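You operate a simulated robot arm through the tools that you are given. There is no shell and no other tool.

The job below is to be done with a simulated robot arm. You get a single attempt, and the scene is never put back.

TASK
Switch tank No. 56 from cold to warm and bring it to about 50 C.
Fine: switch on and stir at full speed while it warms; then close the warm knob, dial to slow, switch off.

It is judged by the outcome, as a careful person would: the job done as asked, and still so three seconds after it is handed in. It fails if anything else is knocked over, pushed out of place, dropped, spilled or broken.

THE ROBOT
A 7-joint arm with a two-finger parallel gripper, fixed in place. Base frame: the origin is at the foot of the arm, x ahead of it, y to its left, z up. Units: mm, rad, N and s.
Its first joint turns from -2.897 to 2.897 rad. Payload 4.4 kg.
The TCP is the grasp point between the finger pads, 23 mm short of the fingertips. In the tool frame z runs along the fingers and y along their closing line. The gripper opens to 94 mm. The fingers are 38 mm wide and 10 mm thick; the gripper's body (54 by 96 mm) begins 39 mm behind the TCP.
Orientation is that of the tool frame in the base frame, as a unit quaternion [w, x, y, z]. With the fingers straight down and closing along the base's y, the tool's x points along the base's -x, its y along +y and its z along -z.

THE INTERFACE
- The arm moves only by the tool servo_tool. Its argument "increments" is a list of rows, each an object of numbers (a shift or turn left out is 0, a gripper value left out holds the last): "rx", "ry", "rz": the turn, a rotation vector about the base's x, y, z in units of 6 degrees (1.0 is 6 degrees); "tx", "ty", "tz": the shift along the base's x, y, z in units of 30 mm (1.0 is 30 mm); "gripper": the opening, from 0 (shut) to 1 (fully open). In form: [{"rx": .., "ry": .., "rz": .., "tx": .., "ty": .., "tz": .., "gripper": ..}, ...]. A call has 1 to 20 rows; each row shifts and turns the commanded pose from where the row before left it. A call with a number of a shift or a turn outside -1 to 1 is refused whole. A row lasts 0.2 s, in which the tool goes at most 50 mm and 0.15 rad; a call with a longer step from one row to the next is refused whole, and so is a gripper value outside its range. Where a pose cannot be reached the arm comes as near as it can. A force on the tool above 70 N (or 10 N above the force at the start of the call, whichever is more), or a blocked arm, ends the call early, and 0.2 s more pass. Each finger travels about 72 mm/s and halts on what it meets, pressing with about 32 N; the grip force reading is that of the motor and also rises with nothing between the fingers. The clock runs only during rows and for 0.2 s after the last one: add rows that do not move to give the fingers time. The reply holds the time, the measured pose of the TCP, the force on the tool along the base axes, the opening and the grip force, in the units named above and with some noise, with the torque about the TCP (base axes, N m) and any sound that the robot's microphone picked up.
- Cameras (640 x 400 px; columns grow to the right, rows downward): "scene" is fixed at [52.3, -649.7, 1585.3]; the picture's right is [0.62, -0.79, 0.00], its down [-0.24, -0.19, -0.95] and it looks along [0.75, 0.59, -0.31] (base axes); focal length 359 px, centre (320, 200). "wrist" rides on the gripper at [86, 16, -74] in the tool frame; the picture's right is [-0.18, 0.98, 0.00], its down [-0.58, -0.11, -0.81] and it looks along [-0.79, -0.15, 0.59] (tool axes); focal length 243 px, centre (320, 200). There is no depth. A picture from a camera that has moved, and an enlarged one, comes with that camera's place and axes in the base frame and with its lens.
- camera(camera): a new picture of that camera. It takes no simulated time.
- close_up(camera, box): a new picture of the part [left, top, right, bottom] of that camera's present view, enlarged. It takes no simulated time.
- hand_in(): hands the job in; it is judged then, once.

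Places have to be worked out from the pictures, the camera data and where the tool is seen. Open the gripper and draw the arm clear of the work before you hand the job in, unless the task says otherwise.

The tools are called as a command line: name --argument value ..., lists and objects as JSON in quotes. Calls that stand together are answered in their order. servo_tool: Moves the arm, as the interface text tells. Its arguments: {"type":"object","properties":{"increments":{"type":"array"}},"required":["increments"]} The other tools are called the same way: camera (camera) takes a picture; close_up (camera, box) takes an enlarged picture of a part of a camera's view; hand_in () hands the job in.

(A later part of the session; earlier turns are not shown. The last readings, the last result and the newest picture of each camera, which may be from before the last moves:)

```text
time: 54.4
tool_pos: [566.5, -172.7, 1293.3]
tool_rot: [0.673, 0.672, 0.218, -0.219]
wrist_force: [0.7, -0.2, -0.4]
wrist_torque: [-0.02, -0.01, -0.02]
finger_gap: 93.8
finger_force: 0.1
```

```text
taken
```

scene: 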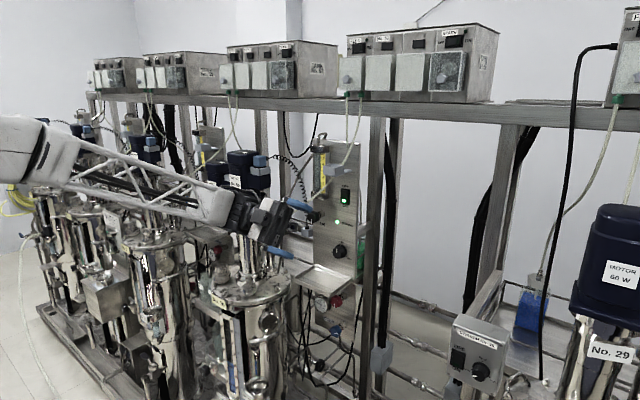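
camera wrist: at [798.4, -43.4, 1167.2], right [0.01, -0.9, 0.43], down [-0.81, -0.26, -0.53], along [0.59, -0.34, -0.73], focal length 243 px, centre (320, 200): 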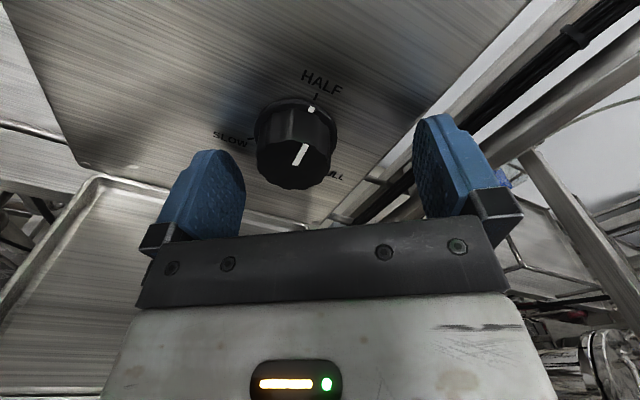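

The swing to the right worked with no flags. I'll continue to 45° above horizontal on the right side, then yaw toward forward, so the tool arrives forward from above in the flipped wrist branch.

servo_tool --increments '[{"rx": -1}, {"rx": -1}, {"rx": -1}, {"rx": -1}, {"rx": -1}, {"rx": -1}, {"rx": -1}, {"rx": -0.5}, {}]'

servo_tool --increments '[{"rz": 1}, {"rz": 1}, {"rz": 1}, {"rz": 1}, {"rz": 1}, {"rz": 1}, {"rz": 1}, {"rz": 1}, {"rz": 1}, {"rz": 1}, {"rz": 1}, {"rz": 1}, {"rz": 1}, {"rz": 1}, {"rz": 1}, {}]'

camera --camera "scene"

```text
time: 56.4
tool_pos: [567.3, -172.1, 1295.1]
tool_rot: [0.879, 0.363, 0.118, -0.286]
wrist_force: [-0.9, 0.3, -0.1]
wrist_torque: [0.0, 0.01, 0.01]
finger_gap: 94.0
finger_force: 0.1
```

```text
time: 59.8
tool_pos: [433.9, 256.7, 1559.4]
tool_rot: [0.824, 0.18, 0.35, 0.407]
wrist_force: [-0.2, -0.1, -0.2]
wrist_torque: [-0.01, 0.01, 0.0]
finger_gap: 94.0
finger_force: 0.0
out of reach, approached as far as the arm can: row 3, 4, 5, 6, 7, 8, 9, 10, 11, 12, 13, 14, 15
```

```text
taken
```

scene: 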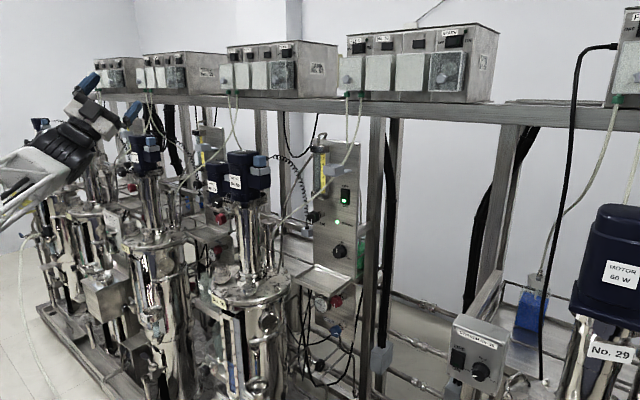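

When the pose went out of reach the arm wandered to (434,257,1559). Nothing was touched, since the forces are near zero. From now on I'll use shorter batches. Next I'll pitch gently from 45° up toward horizontal here and check the flags.

servo_tool --increments '[{"ry": 1}, {"ry": 1}, {"ry": 1}, {"ry": 1}, {}]'

camera --camera "scene"

```text
time: 61.0
tool_pos: [433.6, 256.1, 1558.7]
tool_rot: [0.734, 0.258, 0.505, 0.375]
wrist_force: [0.6, -0.2, -0.5]
wrist_torque: [0.01, 0.03, -0.01]
finger_gap: 93.8
finger_force: 0.1
```

```text
taken
```

scene: 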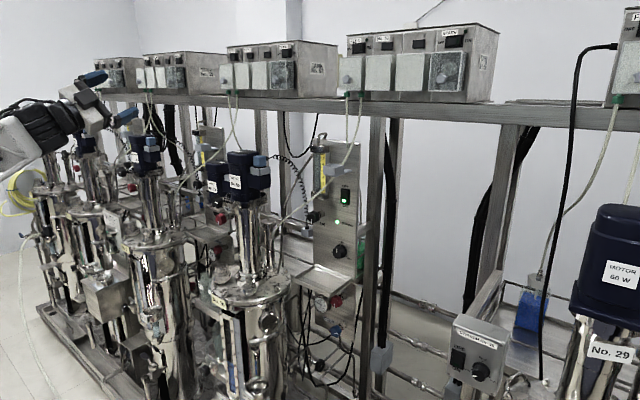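

That works without flags. I'll level the tool and then move it back to the right side (negative y) at this safe distance from the tanks.

servo_tool --increments '[{"ry": 1}, {"ry": 1}, {"ry": 1}, {"ry": 0.5}, {}]'

servo_tool --increments '[{"ty": -1}, {"ty": -1}, {"ty": -1}, {"ty": -1}, {"ty": -1}, {}]'

camera --camera "scene"

camera --camera "wrist"

```text
time: 62.2
tool_pos: [433.5, 255.7, 1559.4]
tool_rot: [0.629, 0.322, 0.631, 0.321]
wrist_force: [-0.6, 0.1, 0.3]
wrist_torque: [0.0, 0.02, -0.03]
finger_gap: 94.1
finger_force: 0.0
```

```text
time: 63.6
tool_pos: [434.1, 105.7, 1559.3]
tool_rot: [0.63, 0.321, 0.63, 0.322]
wrist_force: [0.6, 0.4, 0.4]
wrist_torque: [0.0, 0.01, -0.02]
finger_gap: 94.0
finger_force: 0.0
```

```text
taken
```

scene: 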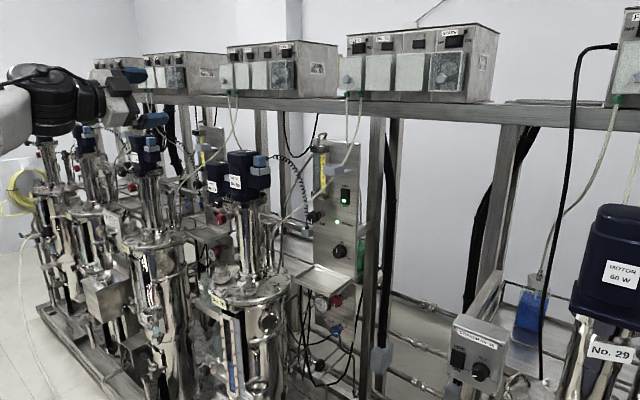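

```text
taken
camera wrist: at [359.9, 184.4, 1522.0], right [0.0, 0.43, 0.9], down [-0.81, -0.53, 0.25], along [0.59, -0.73, 0.35], focal length 243 px, centre (320, 200)
```

wrist: 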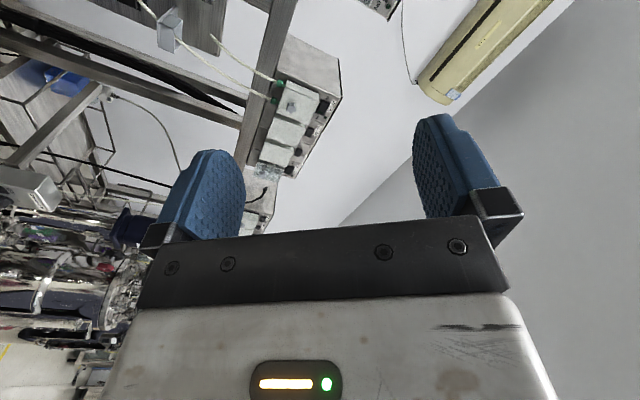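

The tool is level again at (434,106,1559) with roll about 54°. I'll bring it across to y≈-80, then test how much upward pitch is available now.

servo_tool --increments '[{"ty": -1}, {"ty": -1}, {"ty": -1}, {"ty": -1}, {"ty": -1}, {"ty": -1}, {"ty": -1}, {}]'

servo_tool --increments '[{"tx": 1, "tz": -1}, {"tx": 1, "tz": -1}, {"tx": 1, "tz": -1}, {"tx": 1, "tz": -1}, {"tx": 1, "tz": -1}, {"tx": 1, "tz": -1}, {"tx": 1, "tz": -1}, {"tx": 1, "tz": -1}, {}]'

camera --camera "scene"

```text
time: 65.4
tool_pos: [433.0, -104.2, 1559.0]
tool_rot: [0.63, 0.321, 0.63, 0.32]
wrist_force: [0.2, -0.2, 0.1]
wrist_torque: [0.02, -0.01, 0.02]
finger_gap: 93.9
finger_force: 0.0
```

```text
time: 67.4
tool_pos: [673.9, -104.0, 1318.1]
tool_rot: [0.63, 0.321, 0.63, 0.321]
wrist_force: [0.1, -0.6, -0.8]
wrist_torque: [-0.01, 0.0, 0.02]
finger_gap: 93.9
finger_force: 0.1
```

```text
taken
```

scene: 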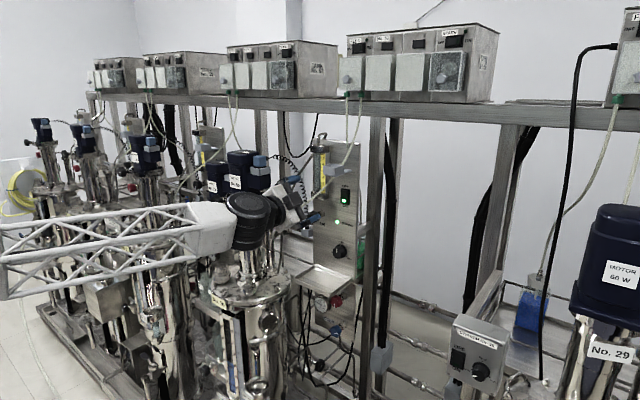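

I'll test the upward pitch here in small steps.

servo_tool --increments '[{"ry": -1}, {"ry": -1}, {"ry": -1}, {}]'

servo_tool --increments '[{"ry": -1}, {"ry": -1}, {}]'

```text
time: 68.4
tool_pos: [674.6, -103.3, 1319.4]
tool_rot: [0.721, 0.267, 0.524, 0.366]
wrist_force: [1.3, -0.3, -0.2]
wrist_torque: [0.01, 0.01, 0.0]
finger_gap: 93.9
finger_force: 0.0
```

```text
time: 69.2
tool_pos: [673.3, -108.0, 1320.3]
tool_rot: [0.77, 0.223, 0.449, 0.396]
wrist_force: [0.2, -0.1, -0.8]
wrist_torque: [-0.01, -0.03, 0.02]
finger_gap: 94.0
finger_force: 0.1
out of reach, approached as far as the arm can: row 2
```

The upward limit here is about 27°, so the arm is still in the original wrist branch. I'll retry the flip along a gentler path: tool down, then right and kept horizontal, then yaw to forward while staying level. First I'll level it, move back, and point it down.

servo_tool --increments '[{"ry": 1}, {"ry": 1}, {"ry": 1}, {"ry": 1}, {"ry": 0.7, "tx": -1, "ty": -1}, {"tx": -1, "ty": -1}, {"tx": -1, "ty": -0.3}, {}]'

servo_tool --increments '[{"ry": 1}, {"ry": 1}, {"ry": 1}, {"ry": 1}, {"ry": 1}, {"ry": 1}, {"ry": 1}, {"ry": 1}, {"ry": 1}, {"ry": 1}, {"ry": 1}, {"ry": 1}, {"ry": 1}, {"ry": 1}, {"ry": 1}, {}]'

camera --camera "scene"

```text
time: 71.0
tool_pos: [582.4, -177.2, 1319.7]
tool_rot: [0.64, 0.316, 0.62, 0.324]
wrist_force: [-0.1, -0.2, 0.2]
wrist_torque: [-0.02, -0.02, 0.0]
finger_gap: 94.0
finger_force: 0.0
```

```text
time: 74.4
tool_pos: [582.6, -176.6, 1320.4]
tool_rot: [0.014, 0.453, 0.891, 0.008]
wrist_force: [0.4, 0.3, 0.0]
wrist_torque: [0.0, 0.0, -0.02]
finger_gap: 93.9
finger_force: 0.0
```

```text
taken
```

scene: 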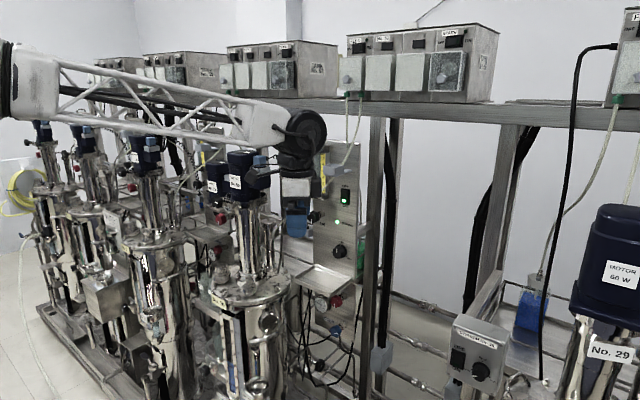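

The tool is down again with no flags. Now I'll swing it to the right, and then start the level yaw toward forward in short batches.

servo_tool --increments '[{"rx": -1}, {"rx": -1}, {"rx": -1}, {"rx": -1}, {"rx": -1}, {"rx": -1}, {"rx": -1}, {"rx": -1}, {"rx": -1}, {"rx": -1}, {"rx": -1}, {"rx": -1}, {"rx": -1}, {"rx": -1}, {"rx": -1}, {}]'

servo_tool --increments '[{"rz": 1}, {"rz": 1}, {"rz": 1}, {"rz": 1}, {}]'

servo_tool --increments '[{"rz": 1}, {"rz": 1}, {"rz": 1}, {}]'

camera --camera "scene"

```text
time: 77.8
tool_pos: [582.1, -176.9, 1321.2]
tool_rot: [0.331, 0.311, 0.635, -0.625]
wrist_force: [-0.2, 0.0, 0.1]
wrist_torque: [0.04, 0.0, 0.01]
finger_gap: 93.9
finger_force: 0.0
```

```text
time: 79.0
tool_pos: [582.6, -177.8, 1320.4]
tool_rot: [0.454, 0.171, 0.687, -0.542]
wrist_force: [0.0, 0.7, 1.4]
wrist_torque: [-0.01, -0.02, 0.0]
finger_gap: 93.9
finger_force: 0.1
```

```text
time: 80.0
tool_pos: [582.6, -176.4, 1320.5]
tool_rot: [0.533, 0.063, 0.704, -0.464]
wrist_force: [-0.1, -0.2, 0.3]
wrist_torque: [0.01, 0.0, 0.02]
finger_gap: 94.2
finger_force: 0.0
```

```text
taken
```

scene: 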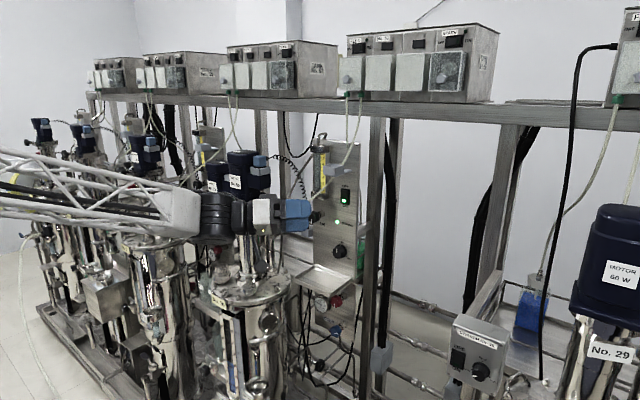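

No flags so far and the tool is yawed 42° toward forward. I'll continue in short batches.

servo_tool --increments '[{"rz": 1}, {"rz": 1}, {"rz": 1}, {}]'

servo_tool --increments '[{"rz": 1}, {"rz": 1}, {}]'

camera --camera "scene"

```text
time: 81.0
tool_pos: [582.1, -177.8, 1319.6]
tool_rot: [0.599, -0.048, 0.706, -0.376]
wrist_force: [-0.5, -0.7, 0.9]
wrist_torque: [-0.01, 0.02, -0.01]
finger_gap: 94.0
finger_force: 0.0
```

```text
time: 82.0
tool_pos: [624.2, -181.2, 1235.0]
tool_rot: [0.586, -0.125, 0.745, -0.293]
wrist_force: [-0.6, 0.9, 1.3]
wrist_torque: [0.02, 0.02, 0.0]
finger_gap: 93.5
finger_force: 0.0
out of reach, approached as far as the arm can: row 2
stopped in row 3: the arm was blocked; the commanded pose is now the measured one
```

```text
taken
```

scene: 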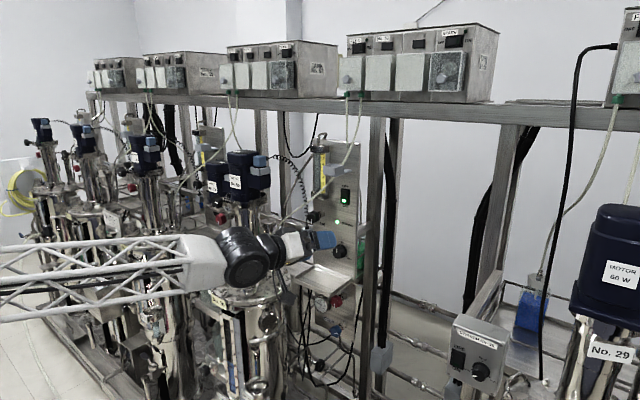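

The call reports the arm as blocked while it was moving to a new configuration. The tool now points mostly forward, about 17° right and 8° down, and forces are small. I'll hold still for a moment and check that nothing is touching.

servo_tool --increments '[{}, {}]'

close_up --camera "scene" --box '[0, 180, 320, 380]'

camera --camera "wrist"

```text
time: 82.6
tool_pos: [624.6, -180.4, 1236.8]
tool_rot: [0.586, -0.125, 0.745, -0.292]
wrist_force: [-0.7, 0.3, 0.4]
wrist_torque: [0.0, -0.01, -0.01]
finger_gap: 94.0
finger_force: 0.0
```

```text
2.00 times, centred on (160, 280) of scene
camera zoom: at [52.3, -649.7, 1585.3], right [0.62, -0.79, 0.0], down [-0.24, -0.19, -0.95], along [0.75, 0.59, -0.31], focal length 718 px, centre (640, 40)
```

zoom: 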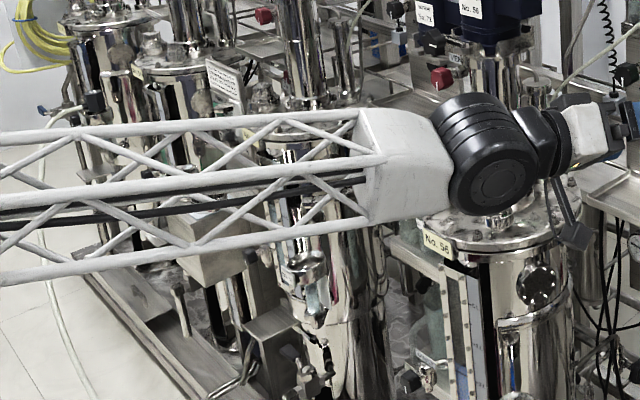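

```text
taken
camera wrist: at [532.7, -193.6, 1169.4], right [0.21, 0.88, -0.43], down [-0.62, 0.45, 0.64], along [0.76, 0.13, 0.64], focal length 243 px, centre (320, 200)
```

wrist: 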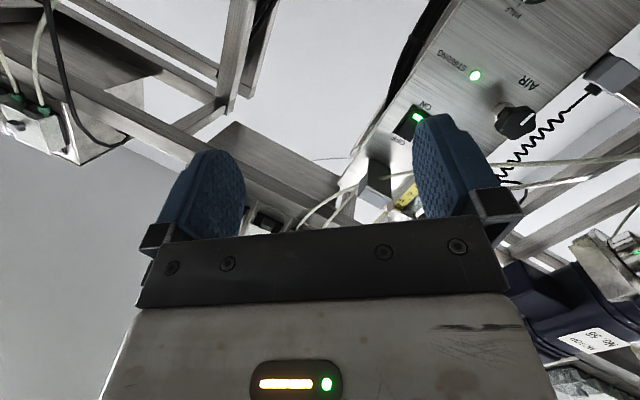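

The arm is stable and nothing is touching. I'll continue in single small steps toward forward: yaw +17° and pitch up 8°.

servo_tool --increments '[{"rz": 0.7, "ry": -0.3}, {"rz": 0.7, "ry": -0.3}, {}]'

servo_tool --increments '[{"rz": 0.7, "ry": -0.4}, {"rz": 0.7, "ry": -0.4}, {}]'

```text
time: 83.4
tool_pos: [623.3, -179.7, 1222.5]
tool_rot: [0.58, -0.15, 0.757, -0.26]
wrist_force: [-0.9, -0.1, 0.0]
wrist_torque: [0.01, -0.01, 0.05]
finger_gap: 93.9
finger_force: 0.2
out of reach, approached as far as the arm can: row 1, 2
```

```text
time: 84.2
tool_pos: [624.8, -175.6, 1222.8]
tool_rot: [0.633, -0.206, 0.717, -0.209]
wrist_force: [-0.5, -0.4, -0.1]
wrist_torque: [-0.02, 0.01, 0.02]
finger_gap: 93.7
finger_force: 0.1
out of reach, approached as far as the arm can: row 1
```

The tool is nearly forward with roll -36°. To learn which wrist branch this is, I'll test a little negative roll, which was impossible in the original branch.

servo_tool --increments '[{"rx": -1}, {"rx": -1}, {}]'

```text
time: 85.0
tool_pos: [625.0, -177.1, 1223.4]
tool_rot: [0.607, -0.271, 0.691, -0.284]
wrist_force: [0.0, -0.3, 0.1]
wrist_torque: [-0.03, 0.0, 0.01]
finger_gap: 94.2
finger_force: 0.0
```

Negative roll is free here. Now I'll test the upward pitch.

servo_tool --increments '[{"ry": -1}, {"ry": -1}, {}]'

servo_tool --increments '[{"ry": -1}, {"ry": -1}, {}]'

camera --camera "scene"

```text
time: 85.8
tool_pos: [624.4, -176.9, 1224.5]
tool_rot: [0.677, -0.24, 0.624, -0.31]
wrist_force: [0.2, -0.2, -0.5]
wrist_torque: [-0.01, 0.03, 0.01]
finger_gap: 93.8
finger_force: 0.0
```

```text
time: 86.6
tool_pos: [624.8, -175.0, 1223.3]
tool_rot: [0.738, -0.206, 0.55, -0.333]
wrist_force: [-0.1, -1.0, 0.0]
wrist_torque: [0.02, -0.04, 0.01]
finger_gap: 93.9
finger_force: 0.0
```

```text
taken
```

scene: 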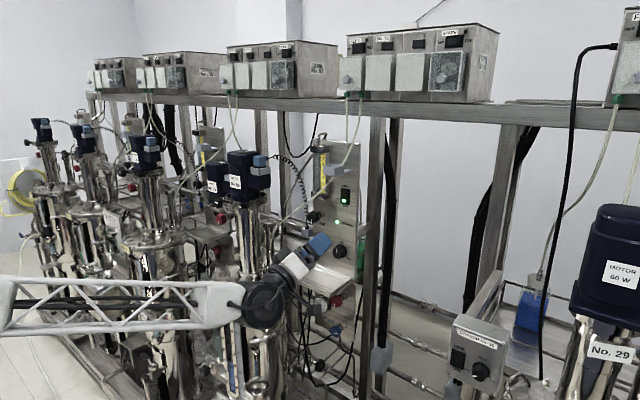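

18° up with no flags at z=1223. I'll keep testing further up.

servo_tool --increments '[{"ry": -1}, {"ry": -1}, {"ry": -1}, {}]'

servo_tool --increments '[{"ry": -1}, {"ry": -1}, {}]'

```text
time: 87.6
tool_pos: [625.0, -174.5, 1222.6]
tool_rot: [0.815, -0.151, 0.428, -0.36]
wrist_force: [0.2, 0.2, 0.1]
wrist_torque: [-0.01, 0.0, 0.0]
finger_gap: 94.1
finger_force: 0.0
```

```text
time: 88.4
tool_pos: [625.8, -175.9, 1222.7]
tool_rot: [0.855, -0.112, 0.34, -0.375]
wrist_force: [-0.2, -0.6, 0.2]
wrist_torque: [0.01, 0.03, 0.02]
finger_gap: 93.9
finger_force: 0.1
```

48° up is reachable, so the flip worked and the lower knobs should now be accessible with a level tool. I'll return to horizontal and check the orientation.

servo_tool --increments '[{"ry": 1}, {"ry": 1}, {"ry": 1}, {"ry": 1}, {"ry": 1}, {"ry": 1}, {"ry": 1}, {"ry": 1}, {}]'

```text
time: 90.4
tool_pos: [625.2, -177.4, 1223.4]
tool_rot: [0.643, -0.256, 0.659, -0.296]
wrist_force: [0.0, -0.4, -0.9]
wrist_torque: [0.0, -0.01, -0.02]
finger_gap: 93.6
finger_force: 0.2
```

The tool is level with yaw -3.5° and roll -46°. For the dial I want to start at roll about -185° (camera up) and turn clockwise to about -65°. I'll trim the yaw and roll there in two checked batches.

servo_tool --increments '[{"rz": 0.58}, {"rx": -1}, {"rx": -1}, {"rx": -1}, {"rx": -1}, {"rx": -1}, {"rx": -1}, {"rx": -1}, {"rx": -1}, {"rx": -1}, {"rx": -1}, {"rx": -1}, {}]'

servo_tool --increments '[{"rx": -1}, {"rx": -1}, {"rx": -1}, {"rx": -1}, {"rx": -1}, {"rx": -1}, {}]'

servo_tool --increments '[{"rx": -1}, {"rx": -1}, {"rx": -1}, {"rx": -1}, {"rx": -1}, {"rx": -1}, {}]'

```text
time: 93.2
tool_pos: [625.8, -175.5, 1223.4]
tool_rot: [-0.396, 0.585, -0.395, 0.587]
wrist_force: [-0.2, -0.3, -0.3]
wrist_torque: [0.0, 0.03, 0.03]
finger_gap: 94.1
finger_force: 0.1
```

```text
time: 94.8
tool_pos: [624.2, -175.2, 1224.4]
tool_rot: [-0.196, 0.68, -0.194, 0.68]
wrist_force: [-0.1, 0.0, 0.5]
wrist_torque: [-0.03, 0.0, -0.01]
finger_gap: 94.2
finger_force: 0.1
```

```text
time: 96.4
tool_pos: [624.8, -175.9, 1224.0]
tool_rot: [0.023, 0.707, 0.026, 0.706]
wrist_force: [0.1, -0.2, -0.2]
wrist_torque: [0.02, 0.0, 0.02]
finger_gap: 93.9
finger_force: 0.0
```

Roll is now about -184° with no flags. I'll move down toward the dial's axis at a standoff of x≈740.

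servo_tool --increments '[{"tx": 0.8, "tz": -0.9}, {"tx": 0.8, "tz": -0.9}, {"tx": 0.8, "tz": -0.9}, {"tx": 0.8, "tz": -0.9}, {"tx": 0.6, "tz": -1.05}, {}]'

servo_tool --increments '[{"ty": 0.9}, {"ty": 0.9}, {"ty": 0.9}, {"ty": 0.93}, {}]'

camera --camera "scene"

camera --camera "wrist"

```text
refused: -1.05 is not a number from -1 to 1
```

```text
time: 97.6
tool_pos: [624.0, -66.3, 1224.3]
tool_rot: [0.022, 0.707, 0.025, 0.706]
wrist_force: [-0.4, -0.5, -0.1]
wrist_torque: [0.0, 0.0, 0.0]
finger_gap: 93.7
finger_force: 0.1
```

```text
taken
```

scene: 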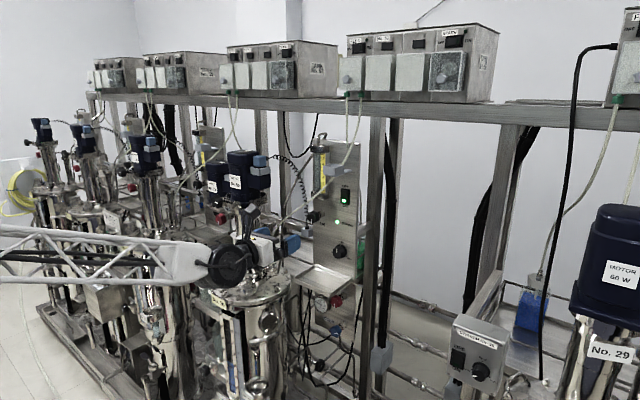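

```text
taken
camera wrist: at [549.7, -77.8, 1310.9], right [0.0, -0.99, -0.12], down [-0.81, 0.07, -0.59], along [0.59, 0.1, -0.8], focal length 243 px, centre (320, 200)
```

wrist: 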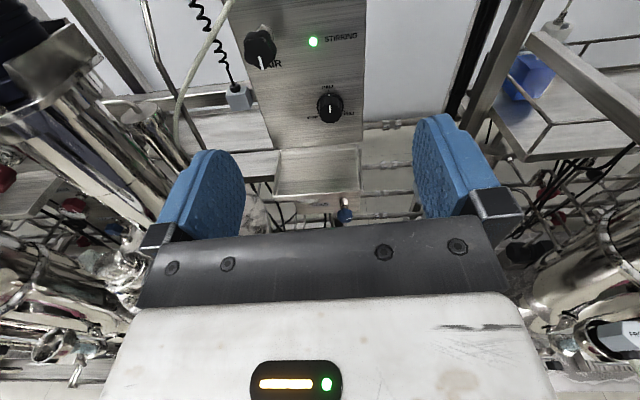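

The first batch was refused because of one number out of range, and only the sideways move ran, which is safe at (624,-66,1224). Now I'll do the descent and the standoff move.

servo_tool --increments '[{"tx": 0.6, "tz": -0.9}, {"tx": 0.8, "tz": -0.9}, {"tx": 0.8, "tz": -0.95}, {"tx": 0.8, "tz": -0.95}, {"tx": 0.8, "tz": -0.95}, {}]'

camera --camera "wrist"

close_up --camera "scene" --box '[140, 180, 400, 342]'

```text
time: 99.0
tool_pos: [738.9, -67.2, 1083.4]
tool_rot: [0.025, 0.707, 0.025, 0.707]
wrist_force: [-0.9, 0.2, -0.4]
wrist_torque: [-0.01, -0.02, 0.02]
finger_gap: 94.0
finger_force: 0.0
```

```text
taken
camera wrist: at [664.6, -78.0, 1171.4], right [0.0, -0.99, -0.12], down [-0.81, 0.07, -0.59], along [0.59, 0.1, -0.8], focal length 243 px, centre (320, 200)
```

wrist: 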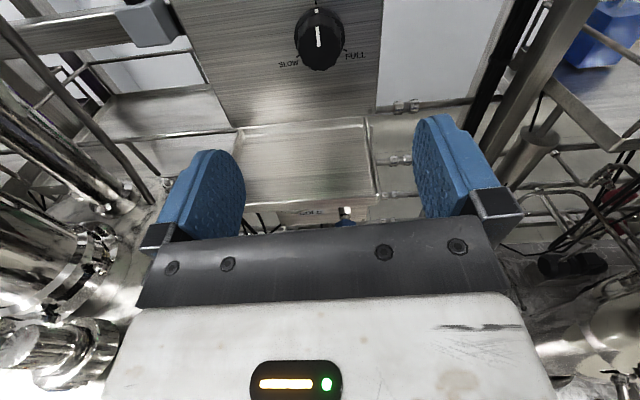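

```text
2.46 times, centred on (270, 261) of scene
camera zoom: at [52.3, -649.7, 1585.3], right [0.62, -0.79, 0.0], down [-0.24, -0.19, -0.95], along [0.75, 0.59, -0.31], focal length 884 px, centre (443, 50)
```

zoom: 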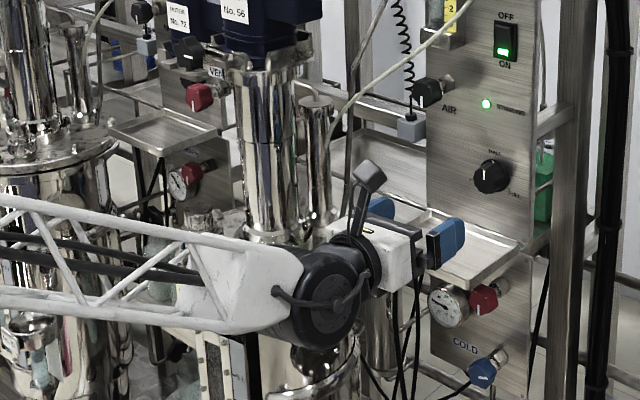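

All clear: the dial sits on the tool axis and no flags were raised. I'll advance to x≈873 so the open fingers straddle the dial.

servo_tool --increments '[{"tx": 1}, {"tx": 1}, {"tx": 1}, {"tx": 0.8}, {"tx": 0.5}, {"tx": 0.2}, {}]'

camera --camera "wrist"

close_up --camera "scene" --box '[240, 190, 400, 290]'

```text
time: 100.6
tool_pos: [874.5, -66.9, 1083.9]
tool_rot: [0.022, 0.707, 0.027, 0.706]
wrist_force: [-0.4, -0.2, 0.2]
wrist_torque: [-0.01, 0.01, -0.04]
finger_gap: 94.0
finger_force: 0.0
```

```text
taken
camera wrist: at [799.9, -78.8, 1171.6], right [0.01, -0.99, -0.12], down [-0.81, 0.06, -0.59], along [0.59, 0.1, -0.8], focal length 243 px, centre (320, 200)
```

wrist: 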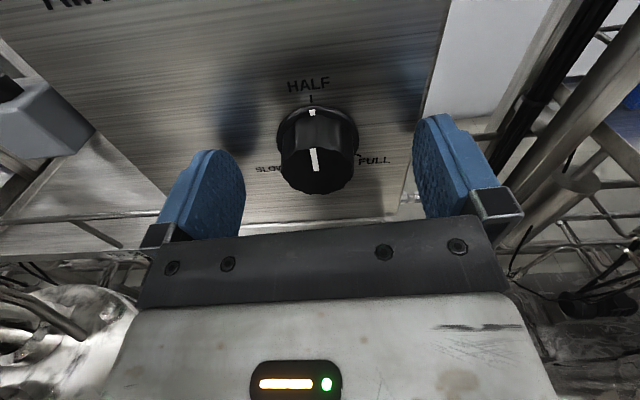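

```text
4.00 times, centred on (320, 240) of scene
camera zoom: at [52.3, -649.7, 1585.3], right [0.62, -0.79, 0.0], down [-0.24, -0.19, -0.95], along [0.75, 0.59, -0.31], focal length 1437 px, centre (320, 40)
```

zoom: 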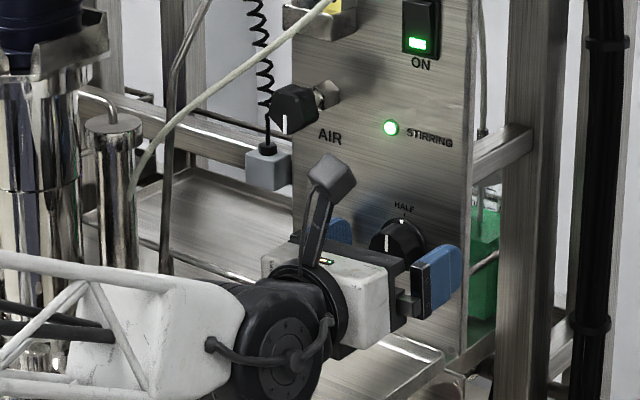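

The dial is centred between the fingers. Closing the gripper on it.

servo_tool --increments '[{"gripper": 0}, {}, {}, {}, {}]'

camera --camera "wrist"

```text
time: 101.8
tool_pos: [874.0, -65.3, 1083.9]
tool_rot: [0.022, 0.707, 0.027, 0.706]
wrist_force: [1.2, 24.7, -0.4]
wrist_torque: [-0.04, -0.03, 0.63]
finger_gap: 36.8
finger_force: 45.3
```

```text
taken
camera wrist: at [799.8, -77.9, 1171.6], right [0.01, -0.99, -0.12], down [-0.81, 0.06, -0.59], along [0.59, 0.1, -0.8], focal length 243 px, centre (320, 200)
```

wrist: 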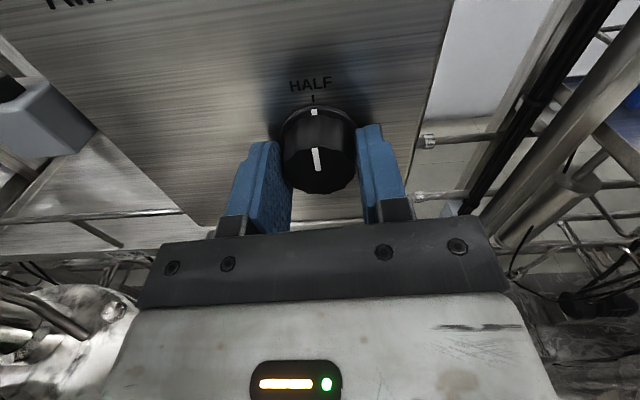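

Gripped at 36.8 mm, with 25 N sideways on the tool, so the dial centre is slightly toward +y. I'll ease +2 mm and start the clockwise turn (+rx) with a first 30°.

servo_tool --increments '[{"ty": 0.06}, {}]'

servo_tool --increments '[{"rx": 1}, {"rx": 1}, {"rx": 1}, {"rx": 1}, {"rx": 1}, {}]'

camera --camera "wrist"

```text
time: 102.4
tool_pos: [873.7, -66.4, 1084.5]
tool_rot: [0.022, 0.707, 0.025, 0.706]
wrist_force: [29.3, 0.2, -0.9]
wrist_torque: [-0.02, -0.1, 0.0]
finger_gap: 37.0
finger_force: 45.0
```

```text
time: 103.8
tool_pos: [872.8, -65.9, 1083.4]
tool_rot: [-0.162, 0.688, -0.158, 0.689]
wrist_force: [3.4, -7.6, 3.6]
wrist_torque: [-0.01, -0.23, -0.21]
finger_gap: 36.9
finger_force: 45.2
```

```text
taken
camera wrist: at [799.3, -119.2, 1154.6], right [0.0, -0.8, -0.6], down [-0.81, 0.35, -0.48], along [0.59, 0.48, -0.65], focal length 243 px, centre (320, 200)
```

wrist: 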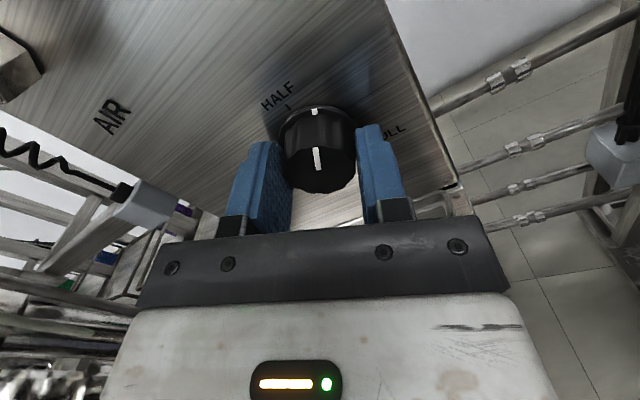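

The dial turns with the gripper. I'll continue 60° more, then the final 30°.

servo_tool --increments '[{"rx": 1}, {"rx": 1}, {"rx": 1}, {"rx": 1}, {"rx": 1}, {"rx": 1}, {"rx": 1}, {"rx": 1}, {"rx": 1}, {"rx": 1}, {}]'

servo_tool --increments '[{"rx": 1}, {"rx": 1}, {"rx": 1}, {"rx": 1}, {"rx": 1}, {}]'

camera --camera "wrist"

close_up --camera "scene" --box '[280, 210, 400, 285]'

```text
time: 106.2
tool_pos: [874.6, -64.7, 1084.9]
tool_rot: [-0.484, 0.516, -0.481, 0.518]
wrist_force: [-26.4, 20.1, 22.2]
wrist_torque: [-0.03, -0.74, 0.47]
finger_gap: 37.2
finger_force: 45.1
```

```text
time: 107.6
tool_pos: [874.2, -65.5, 1085.4]
tool_rot: [0.601, -0.373, 0.599, -0.375]
wrist_force: [-7.5, -4.3, 32.3]
wrist_torque: [-0.73, -0.91, -0.03]
finger_gap: 36.8
finger_force: 45.1
```

```text
taken
camera wrist: at [799.7, -137.0, 1032.3], right [0.0, 0.6, -0.8], down [-0.81, 0.48, 0.35], along [0.59, 0.65, 0.48], focal length 243 px, centre (320, 200)
```

wrist: 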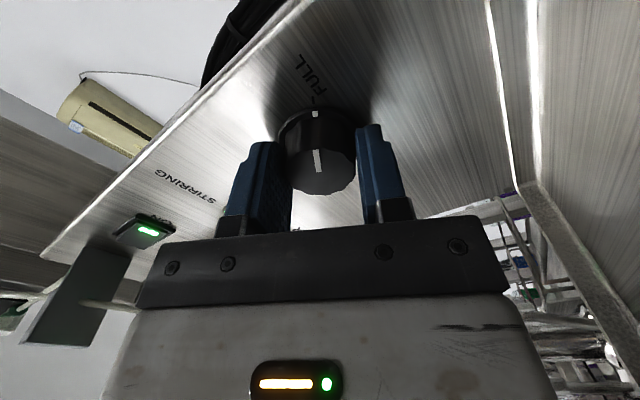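

```text
5.33 times, centred on (340, 248) of scene
camera zoom: at [52.3, -649.7, 1585.3], right [0.62, -0.79, 0.0], down [-0.24, -0.19, -0.95], along [0.75, 0.59, -0.31], focal length 1916 px, centre (213, -53)
```

zoom: 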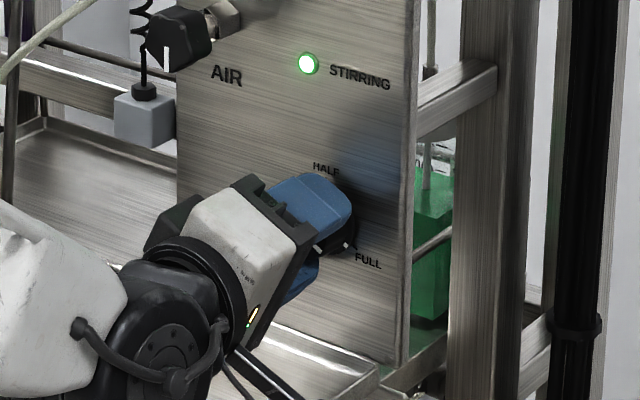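

The dial mark is aligned with FULL and the x-torque suggests it's at its stop. I'll open the gripper, back straight out and check the dial.

servo_tool --increments '[{"gripper": 0.7}, {}, {}, {"tx": -0.7}, {"tx": -1}, {"tx": -1}, {"tx": -1}, {}]'

close_up --camera "scene" --box '[300, 230, 370, 274]'

camera --camera "wrist"

```text
time: 109.4
tool_pos: [761.7, -65.1, 1083.5]
tool_rot: [0.6, -0.373, 0.599, -0.376]
wrist_force: [-0.2, -0.2, -0.6]
wrist_torque: [0.03, 0.01, -0.01]
finger_gap: 65.9
finger_force: 0.0
```

```text
9.09 times, centred on (335, 252) of scene
camera zoom: at [52.3, -649.7, 1585.3], right [0.62, -0.79, 0.0], down [-0.24, -0.19, -0.95], along [0.75, 0.59, -0.31], focal length 3265 px, centre (184, -273)
```

zoom: 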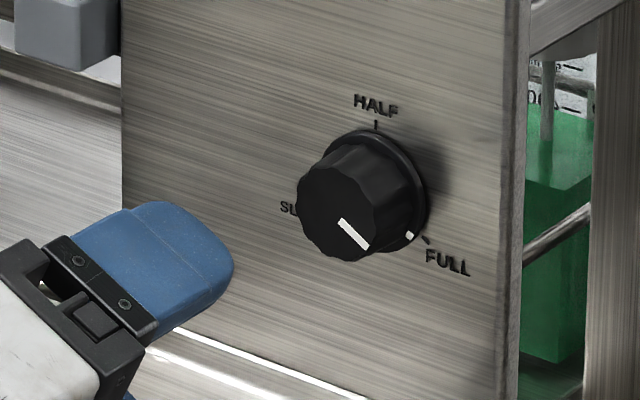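

```text
taken
camera wrist: at [688.0, -136.6, 1031.1], right [0.0, 0.6, -0.8], down [-0.81, 0.48, 0.35], along [0.59, 0.65, 0.48], focal length 243 px, centre (320, 200)
```

wrist: 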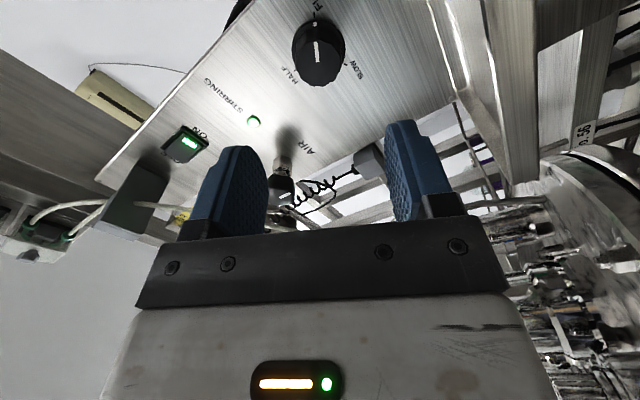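

The dial is set to FULL with the stirrer running. Next is the cold knob: I'll back off to x≈700, clear of the tray, and descend in front of the knobs in checked steps.

servo_tool --increments '[{"tx": -1}, {"tx": -1, "ty": -0.5}, {"tz": -1}, {"tz": -1}, {"tz": -1}, {"tz": -1}, {"tz": -1}, {}]'

camera --camera "wrist"

camera --camera "scene"

```text
time: 111.2
tool_pos: [702.6, -80.4, 933.5]
tool_rot: [0.6, -0.373, 0.599, -0.376]
wrist_force: [-0.4, -0.4, 0.4]
wrist_torque: [-0.02, -0.01, -0.02]
finger_gap: 66.0
finger_force: 0.1
```

```text
taken
camera wrist: at [628.6, -151.7, 881.3], right [0.0, 0.6, -0.8], down [-0.81, 0.48, 0.35], along [0.59, 0.65, 0.48], focal length 243 px, centre (320, 200)
```

wrist: 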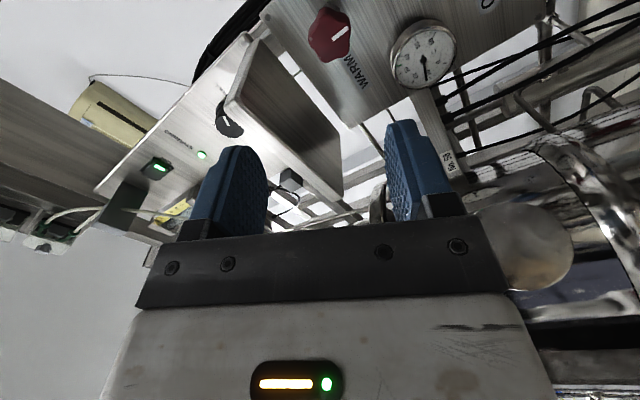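

```text
taken
```

scene: 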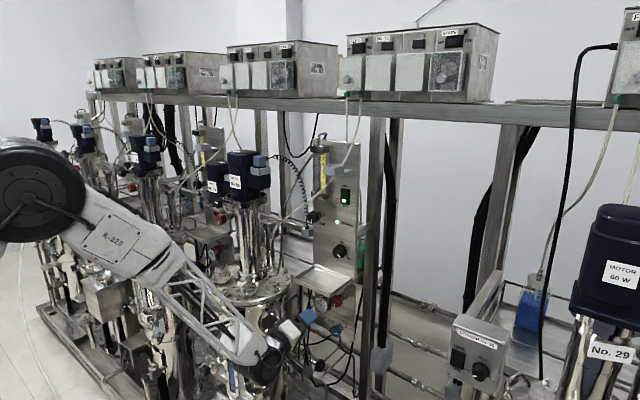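

No flags at z=933, and the wrist view shows the red knob labelled WARM beside the gauge. I'll check clearances around the hand and tank before going lower.

close_up --camera "scene" --box '[200, 260, 400, 385]'

close_up --camera "wrist" --box '[280, 0, 520, 150]'

```text
3.20 times, centred on (300, 322) of scene
camera zoom: at [52.3, -649.7, 1585.3], right [0.62, -0.79, 0.0], down [-0.24, -0.19, -0.95], along [0.75, 0.59, -0.31], focal length 1149 px, centre (384, -192)
```

zoom: 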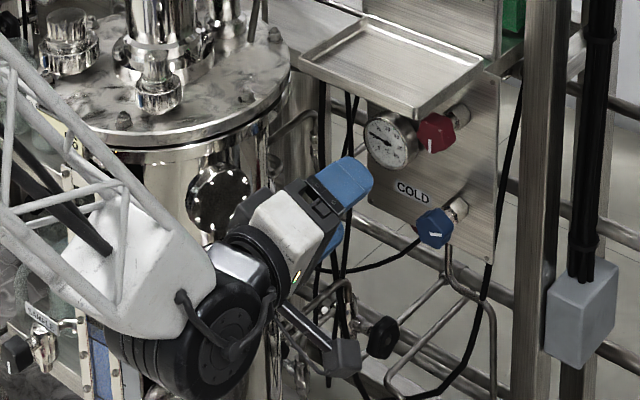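

```text
2.67 times, centred on (400, 75) of wrist
camera zoom: at [628.6, -151.7, 881.3], right [0.0, 0.6, -0.8], down [-0.81, 0.48, 0.35], along [0.59, 0.65, 0.48], focal length 647 px, centre (107, 533)
```

zoom: 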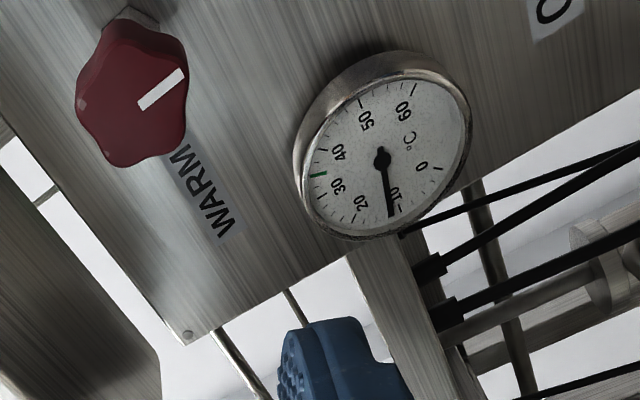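

Triangulating from both views puts the gauge at about (896,6,866), well left of the knobs, and the red knob front at (852,-81,924). A black valve knob sits low on the left, so for the cold knob I'll start at roll -154° (camera up and right) and turn +90° to -64°. Rolling now, then descending to z≈812.

servo_tool --increments '[{"rx": -1}, {"rx": -1}, {"rx": -1}, {"rx": -1}, {"rx": -1}, {"rx": -1}, {"rx": -1}, {"rx": -1}, {"rx": -1}, {"rx": -1}, {"rx": -1}, {"rx": -1}, {"rx": -1}, {"rx": -1}, {"rx": -1}, {}]'

servo_tool --increments '[{"tz": -1}, {"tz": -1}, {"tz": -1}, {"tz": -1}, {}]'

camera --camera "wrist"

close_up --camera "scene" --box '[200, 260, 400, 385]'

```text
time: 114.6
tool_pos: [702.2, -80.5, 933.3]
tool_rot: [-0.16, 0.689, -0.157, 0.689]
wrist_force: [1.0, 0.5, 0.2]
wrist_torque: [-0.03, -0.01, 0.04]
finger_gap: 65.5
finger_force: 0.2
```

```text
time: 115.8
tool_pos: [702.1, -80.8, 812.7]
tool_rot: [-0.16, 0.689, -0.158, 0.689]
wrist_force: [-0.1, -0.4, -0.5]
wrist_torque: [0.01, -0.01, -0.01]
finger_gap: 66.0
finger_force: 0.1
```

```text
taken
camera wrist: at [628.5, -134.5, 883.7], right [0.0, -0.8, -0.6], down [-0.81, 0.35, -0.48], along [0.59, 0.48, -0.65], focal length 243 px, centre (320, 200)
```

wrist: 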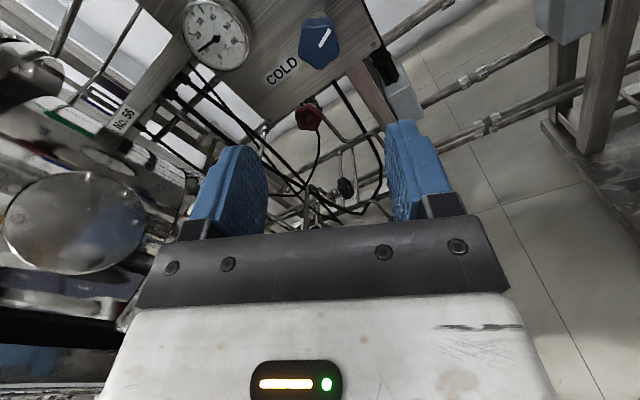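

```text
3.20 times, centred on (300, 322) of scene
camera zoom: at [52.3, -649.7, 1585.3], right [0.62, -0.79, 0.0], down [-0.24, -0.19, -0.95], along [0.75, 0.59, -0.31], focal length 1149 px, centre (384, -192)
```

zoom: 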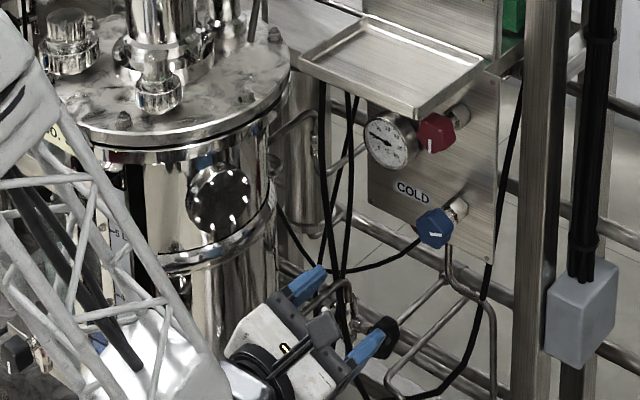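

No flags at (702,-81,813). I'll zoom in on the blue knob to check alignment with the tool axis and see where its mark points.

close_up --camera "wrist" --box '[240, 0, 400, 100]'

close_up --camera "scene" --box '[310, 300, 374, 340]'

camera --camera "scene"

```text
4.00 times, centred on (320, 50) of wrist
camera zoom: at [628.5, -134.5, 883.7], right [0.0, -0.8, -0.6], down [-0.81, 0.35, -0.48], along [0.59, 0.48, -0.65], focal length 970 px, centre (320, 800)
```

zoom: 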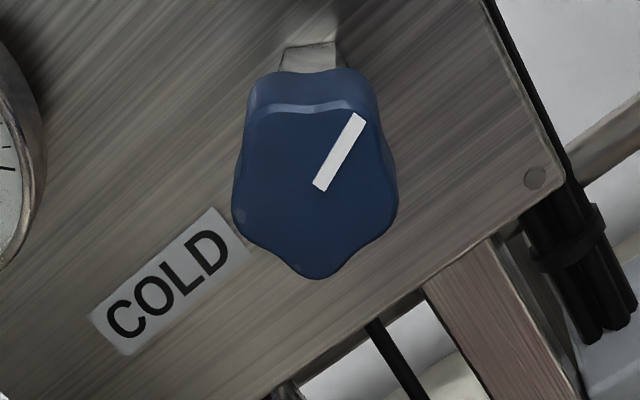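

```text
10.00 times, centred on (342, 320) of scene
camera zoom: at [52.3, -649.7, 1585.3], right [0.62, -0.79, 0.0], down [-0.24, -0.19, -0.95], along [0.75, 0.59, -0.31], focal length 3592 px, centre (100, -1000)
```

zoom: 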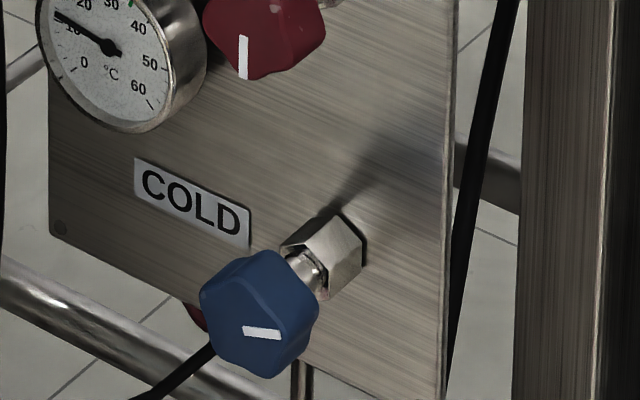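

```text
taken
```

scene: 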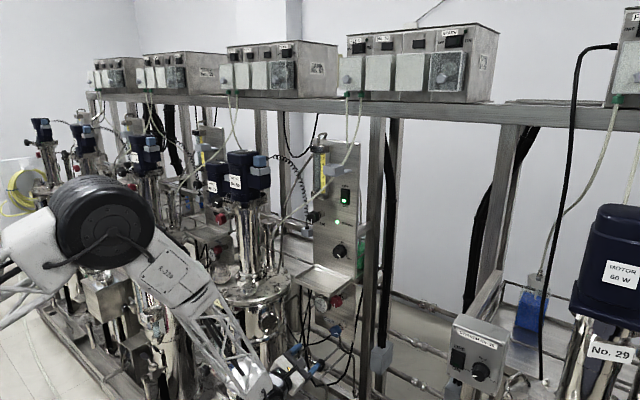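

The blue knob is on the tool axis to within 2 mm, its front at x≈850, its mark horizontal (open). I'll advance to x≈846 with the gripper open to 75 mm.

servo_tool --increments '[{"tx": 1, "gripper": 0.8}, {"tx": 1}, {"tx": 1}, {"tx": 1}, {"tx": 0.5}, {"tx": 0.3}, {}]'

camera --camera "wrist"

close_up --camera "scene" --box '[240, 280, 400, 380]'

```text
time: 117.4
tool_pos: [846.3, -79.1, 812.0]
tool_rot: [-0.16, 0.689, -0.158, 0.689]
wrist_force: [-1.5, -0.1, -0.1]
wrist_torque: [0.01, -0.02, -0.02]
finger_gap: 75.1
finger_force: 0.1
```

```text
taken
camera wrist: at [772.8, -134.8, 884.0], right [0.0, -0.8, -0.6], down [-0.81, 0.35, -0.48], along [0.59, 0.48, -0.65], focal length 243 px, centre (320, 200)
```

wrist: 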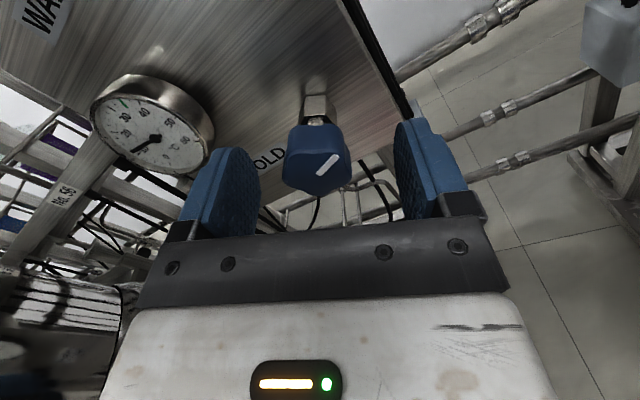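

```text
4.00 times, centred on (320, 330) of scene
camera zoom: at [52.3, -649.7, 1585.3], right [0.62, -0.79, 0.0], down [-0.24, -0.19, -0.95], along [0.75, 0.59, -0.31], focal length 1437 px, centre (320, -320)
```

zoom: 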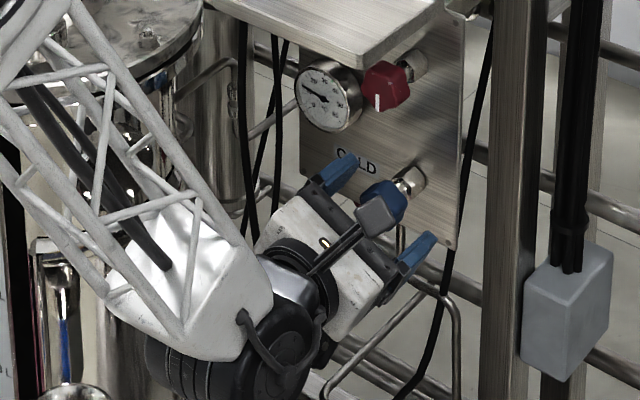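

The knob is centred between the fingers with nothing else close. Closing the gripper.

servo_tool --increments '[{"gripper": 0}, {}, {}, {}, {}]'

camera --camera "wrist"

```text
time: 118.6
tool_pos: [847.1, -80.1, 814.5]
tool_rot: [-0.161, 0.688, -0.158, 0.69]
wrist_force: [-22.9, 56.3, 34.6]
wrist_torque: [0.19, 0.2, 1.25]
finger_gap: 35.0
finger_force: 44.8
```

```text
taken
camera wrist: at [772.9, -133.4, 885.6], right [0.01, -0.8, -0.6], down [-0.81, 0.35, -0.48], along [0.59, 0.48, -0.65], focal length 243 px, centre (320, 200)
```

wrist: 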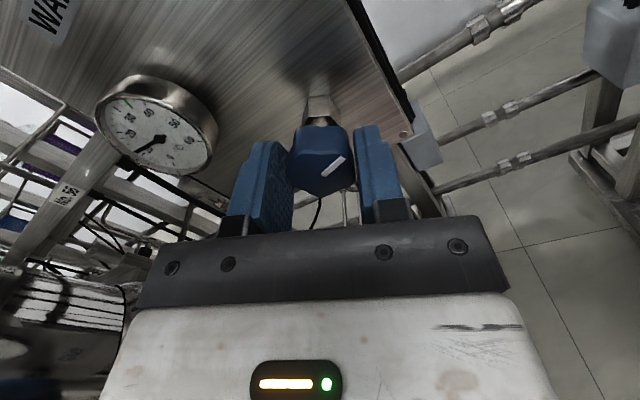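

The tool is being pushed toward +y/+z by about 65 N, so the knob centre is offset by about 4 mm. I'll ease the tool that way to centre it before turning.

servo_tool --increments '[{"ty": 0.06, "tz": 0.04}, {"ty": 0.05, "tz": 0.03}, {}]'

```text
time: 119.4
tool_pos: [847.1, -79.6, 814.9]
tool_rot: [-0.16, 0.689, -0.159, 0.689]
wrist_force: [20.2, -11.6, 3.9]
wrist_torque: [-0.04, -0.19, -0.04]
finger_gap: 34.0
finger_force: 45.1
```

Forces are relaxed now. I'll turn clockwise (+rx) by 30° first and check that the knob follows.

servo_tool --increments '[{"rx": 1}, {"rx": 1}, {"rx": 1}, {"rx": 1}, {"rx": 1}, {}]'

camera --camera "wrist"

```text
time: 120.5
tool_pos: [845.6, -78.6, 813.6]
tool_rot: [-0.301, 0.64, -0.303, 0.639]
wrist_force: [9.1, -14.2, -8.5]
wrist_torque: [-0.02, -0.24, -0.44]
finger_gap: 34.4
finger_force: 44.9
stopped in row 5: the force on the tool passed its limit at 86 N (the readings are from after the stop); the commanded pose is now the measured one
```

```text
taken
camera wrist: at [771.0, -156.6, 855.8], right [0.0, -0.48, -0.88], down [-0.81, 0.52, -0.28], along [0.59, 0.7, -0.39], focal length 243 px, centre (320, 200)
```

wrist: 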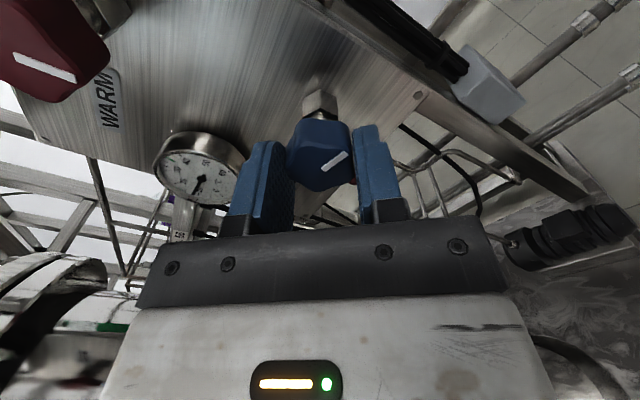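

It stopped on a force spike after about 25° of turn. The knob did follow, so this is an alignment offset. I'll nudge toward lower lateral force and continue in smaller steps.

servo_tool --increments '[{"ty": -0.03, "tz": -0.03}, {}]'

servo_tool --increments '[{"rx": 0.7}, {"rx": 0.7}, {}]'

```text
time: 121.1
tool_pos: [844.8, -79.2, 812.7]
tool_rot: [-0.3, 0.64, -0.301, 0.64]
wrist_force: [-2.4, 4.9, 5.7]
wrist_torque: [0.02, -0.66, -0.7]
finger_gap: 34.3
finger_force: 45.0
```

```text
time: 121.9
tool_pos: [845.4, -78.8, 812.9]
tool_rot: [-0.347, 0.617, -0.348, 0.615]
wrist_force: [-1.2, 3.2, 8.4]
wrist_torque: [0.08, -0.18, 0.55]
finger_gap: 34.4
finger_force: 44.7
```

Forces are low now (roll about -121°, 33° turned). Continuing in moderate steps.

servo_tool --increments '[{"rx": 0.7}, {"rx": 0.7}, {"rx": 0.7}, {"rx": 0.7}, {}]'

camera --camera "wrist"

```text
time: 123.1
tool_pos: [845.3, -78.1, 812.7]
tool_rot: [-0.434, 0.559, -0.435, 0.557]
wrist_force: [16.2, 3.6, -1.6]
wrist_torque: [0.04, 0.28, 0.93]
finger_gap: 34.3
finger_force: 45.1
```

```text
taken
camera wrist: at [771.1, -167.8, 818.5], right [0.0, -0.06, -1.0], down [-0.81, 0.59, -0.04], along [0.59, 0.81, -0.05], focal length 243 px, centre (320, 200)
```

wrist: 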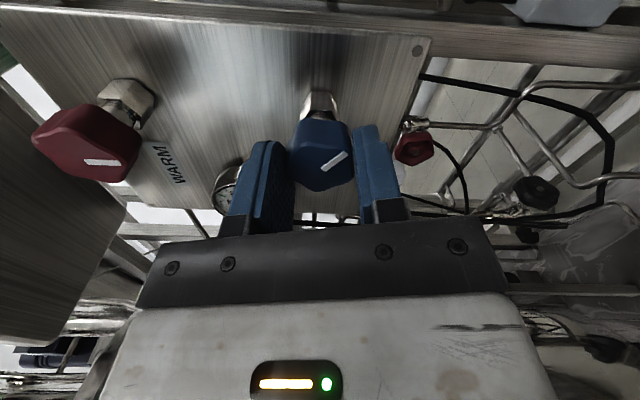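

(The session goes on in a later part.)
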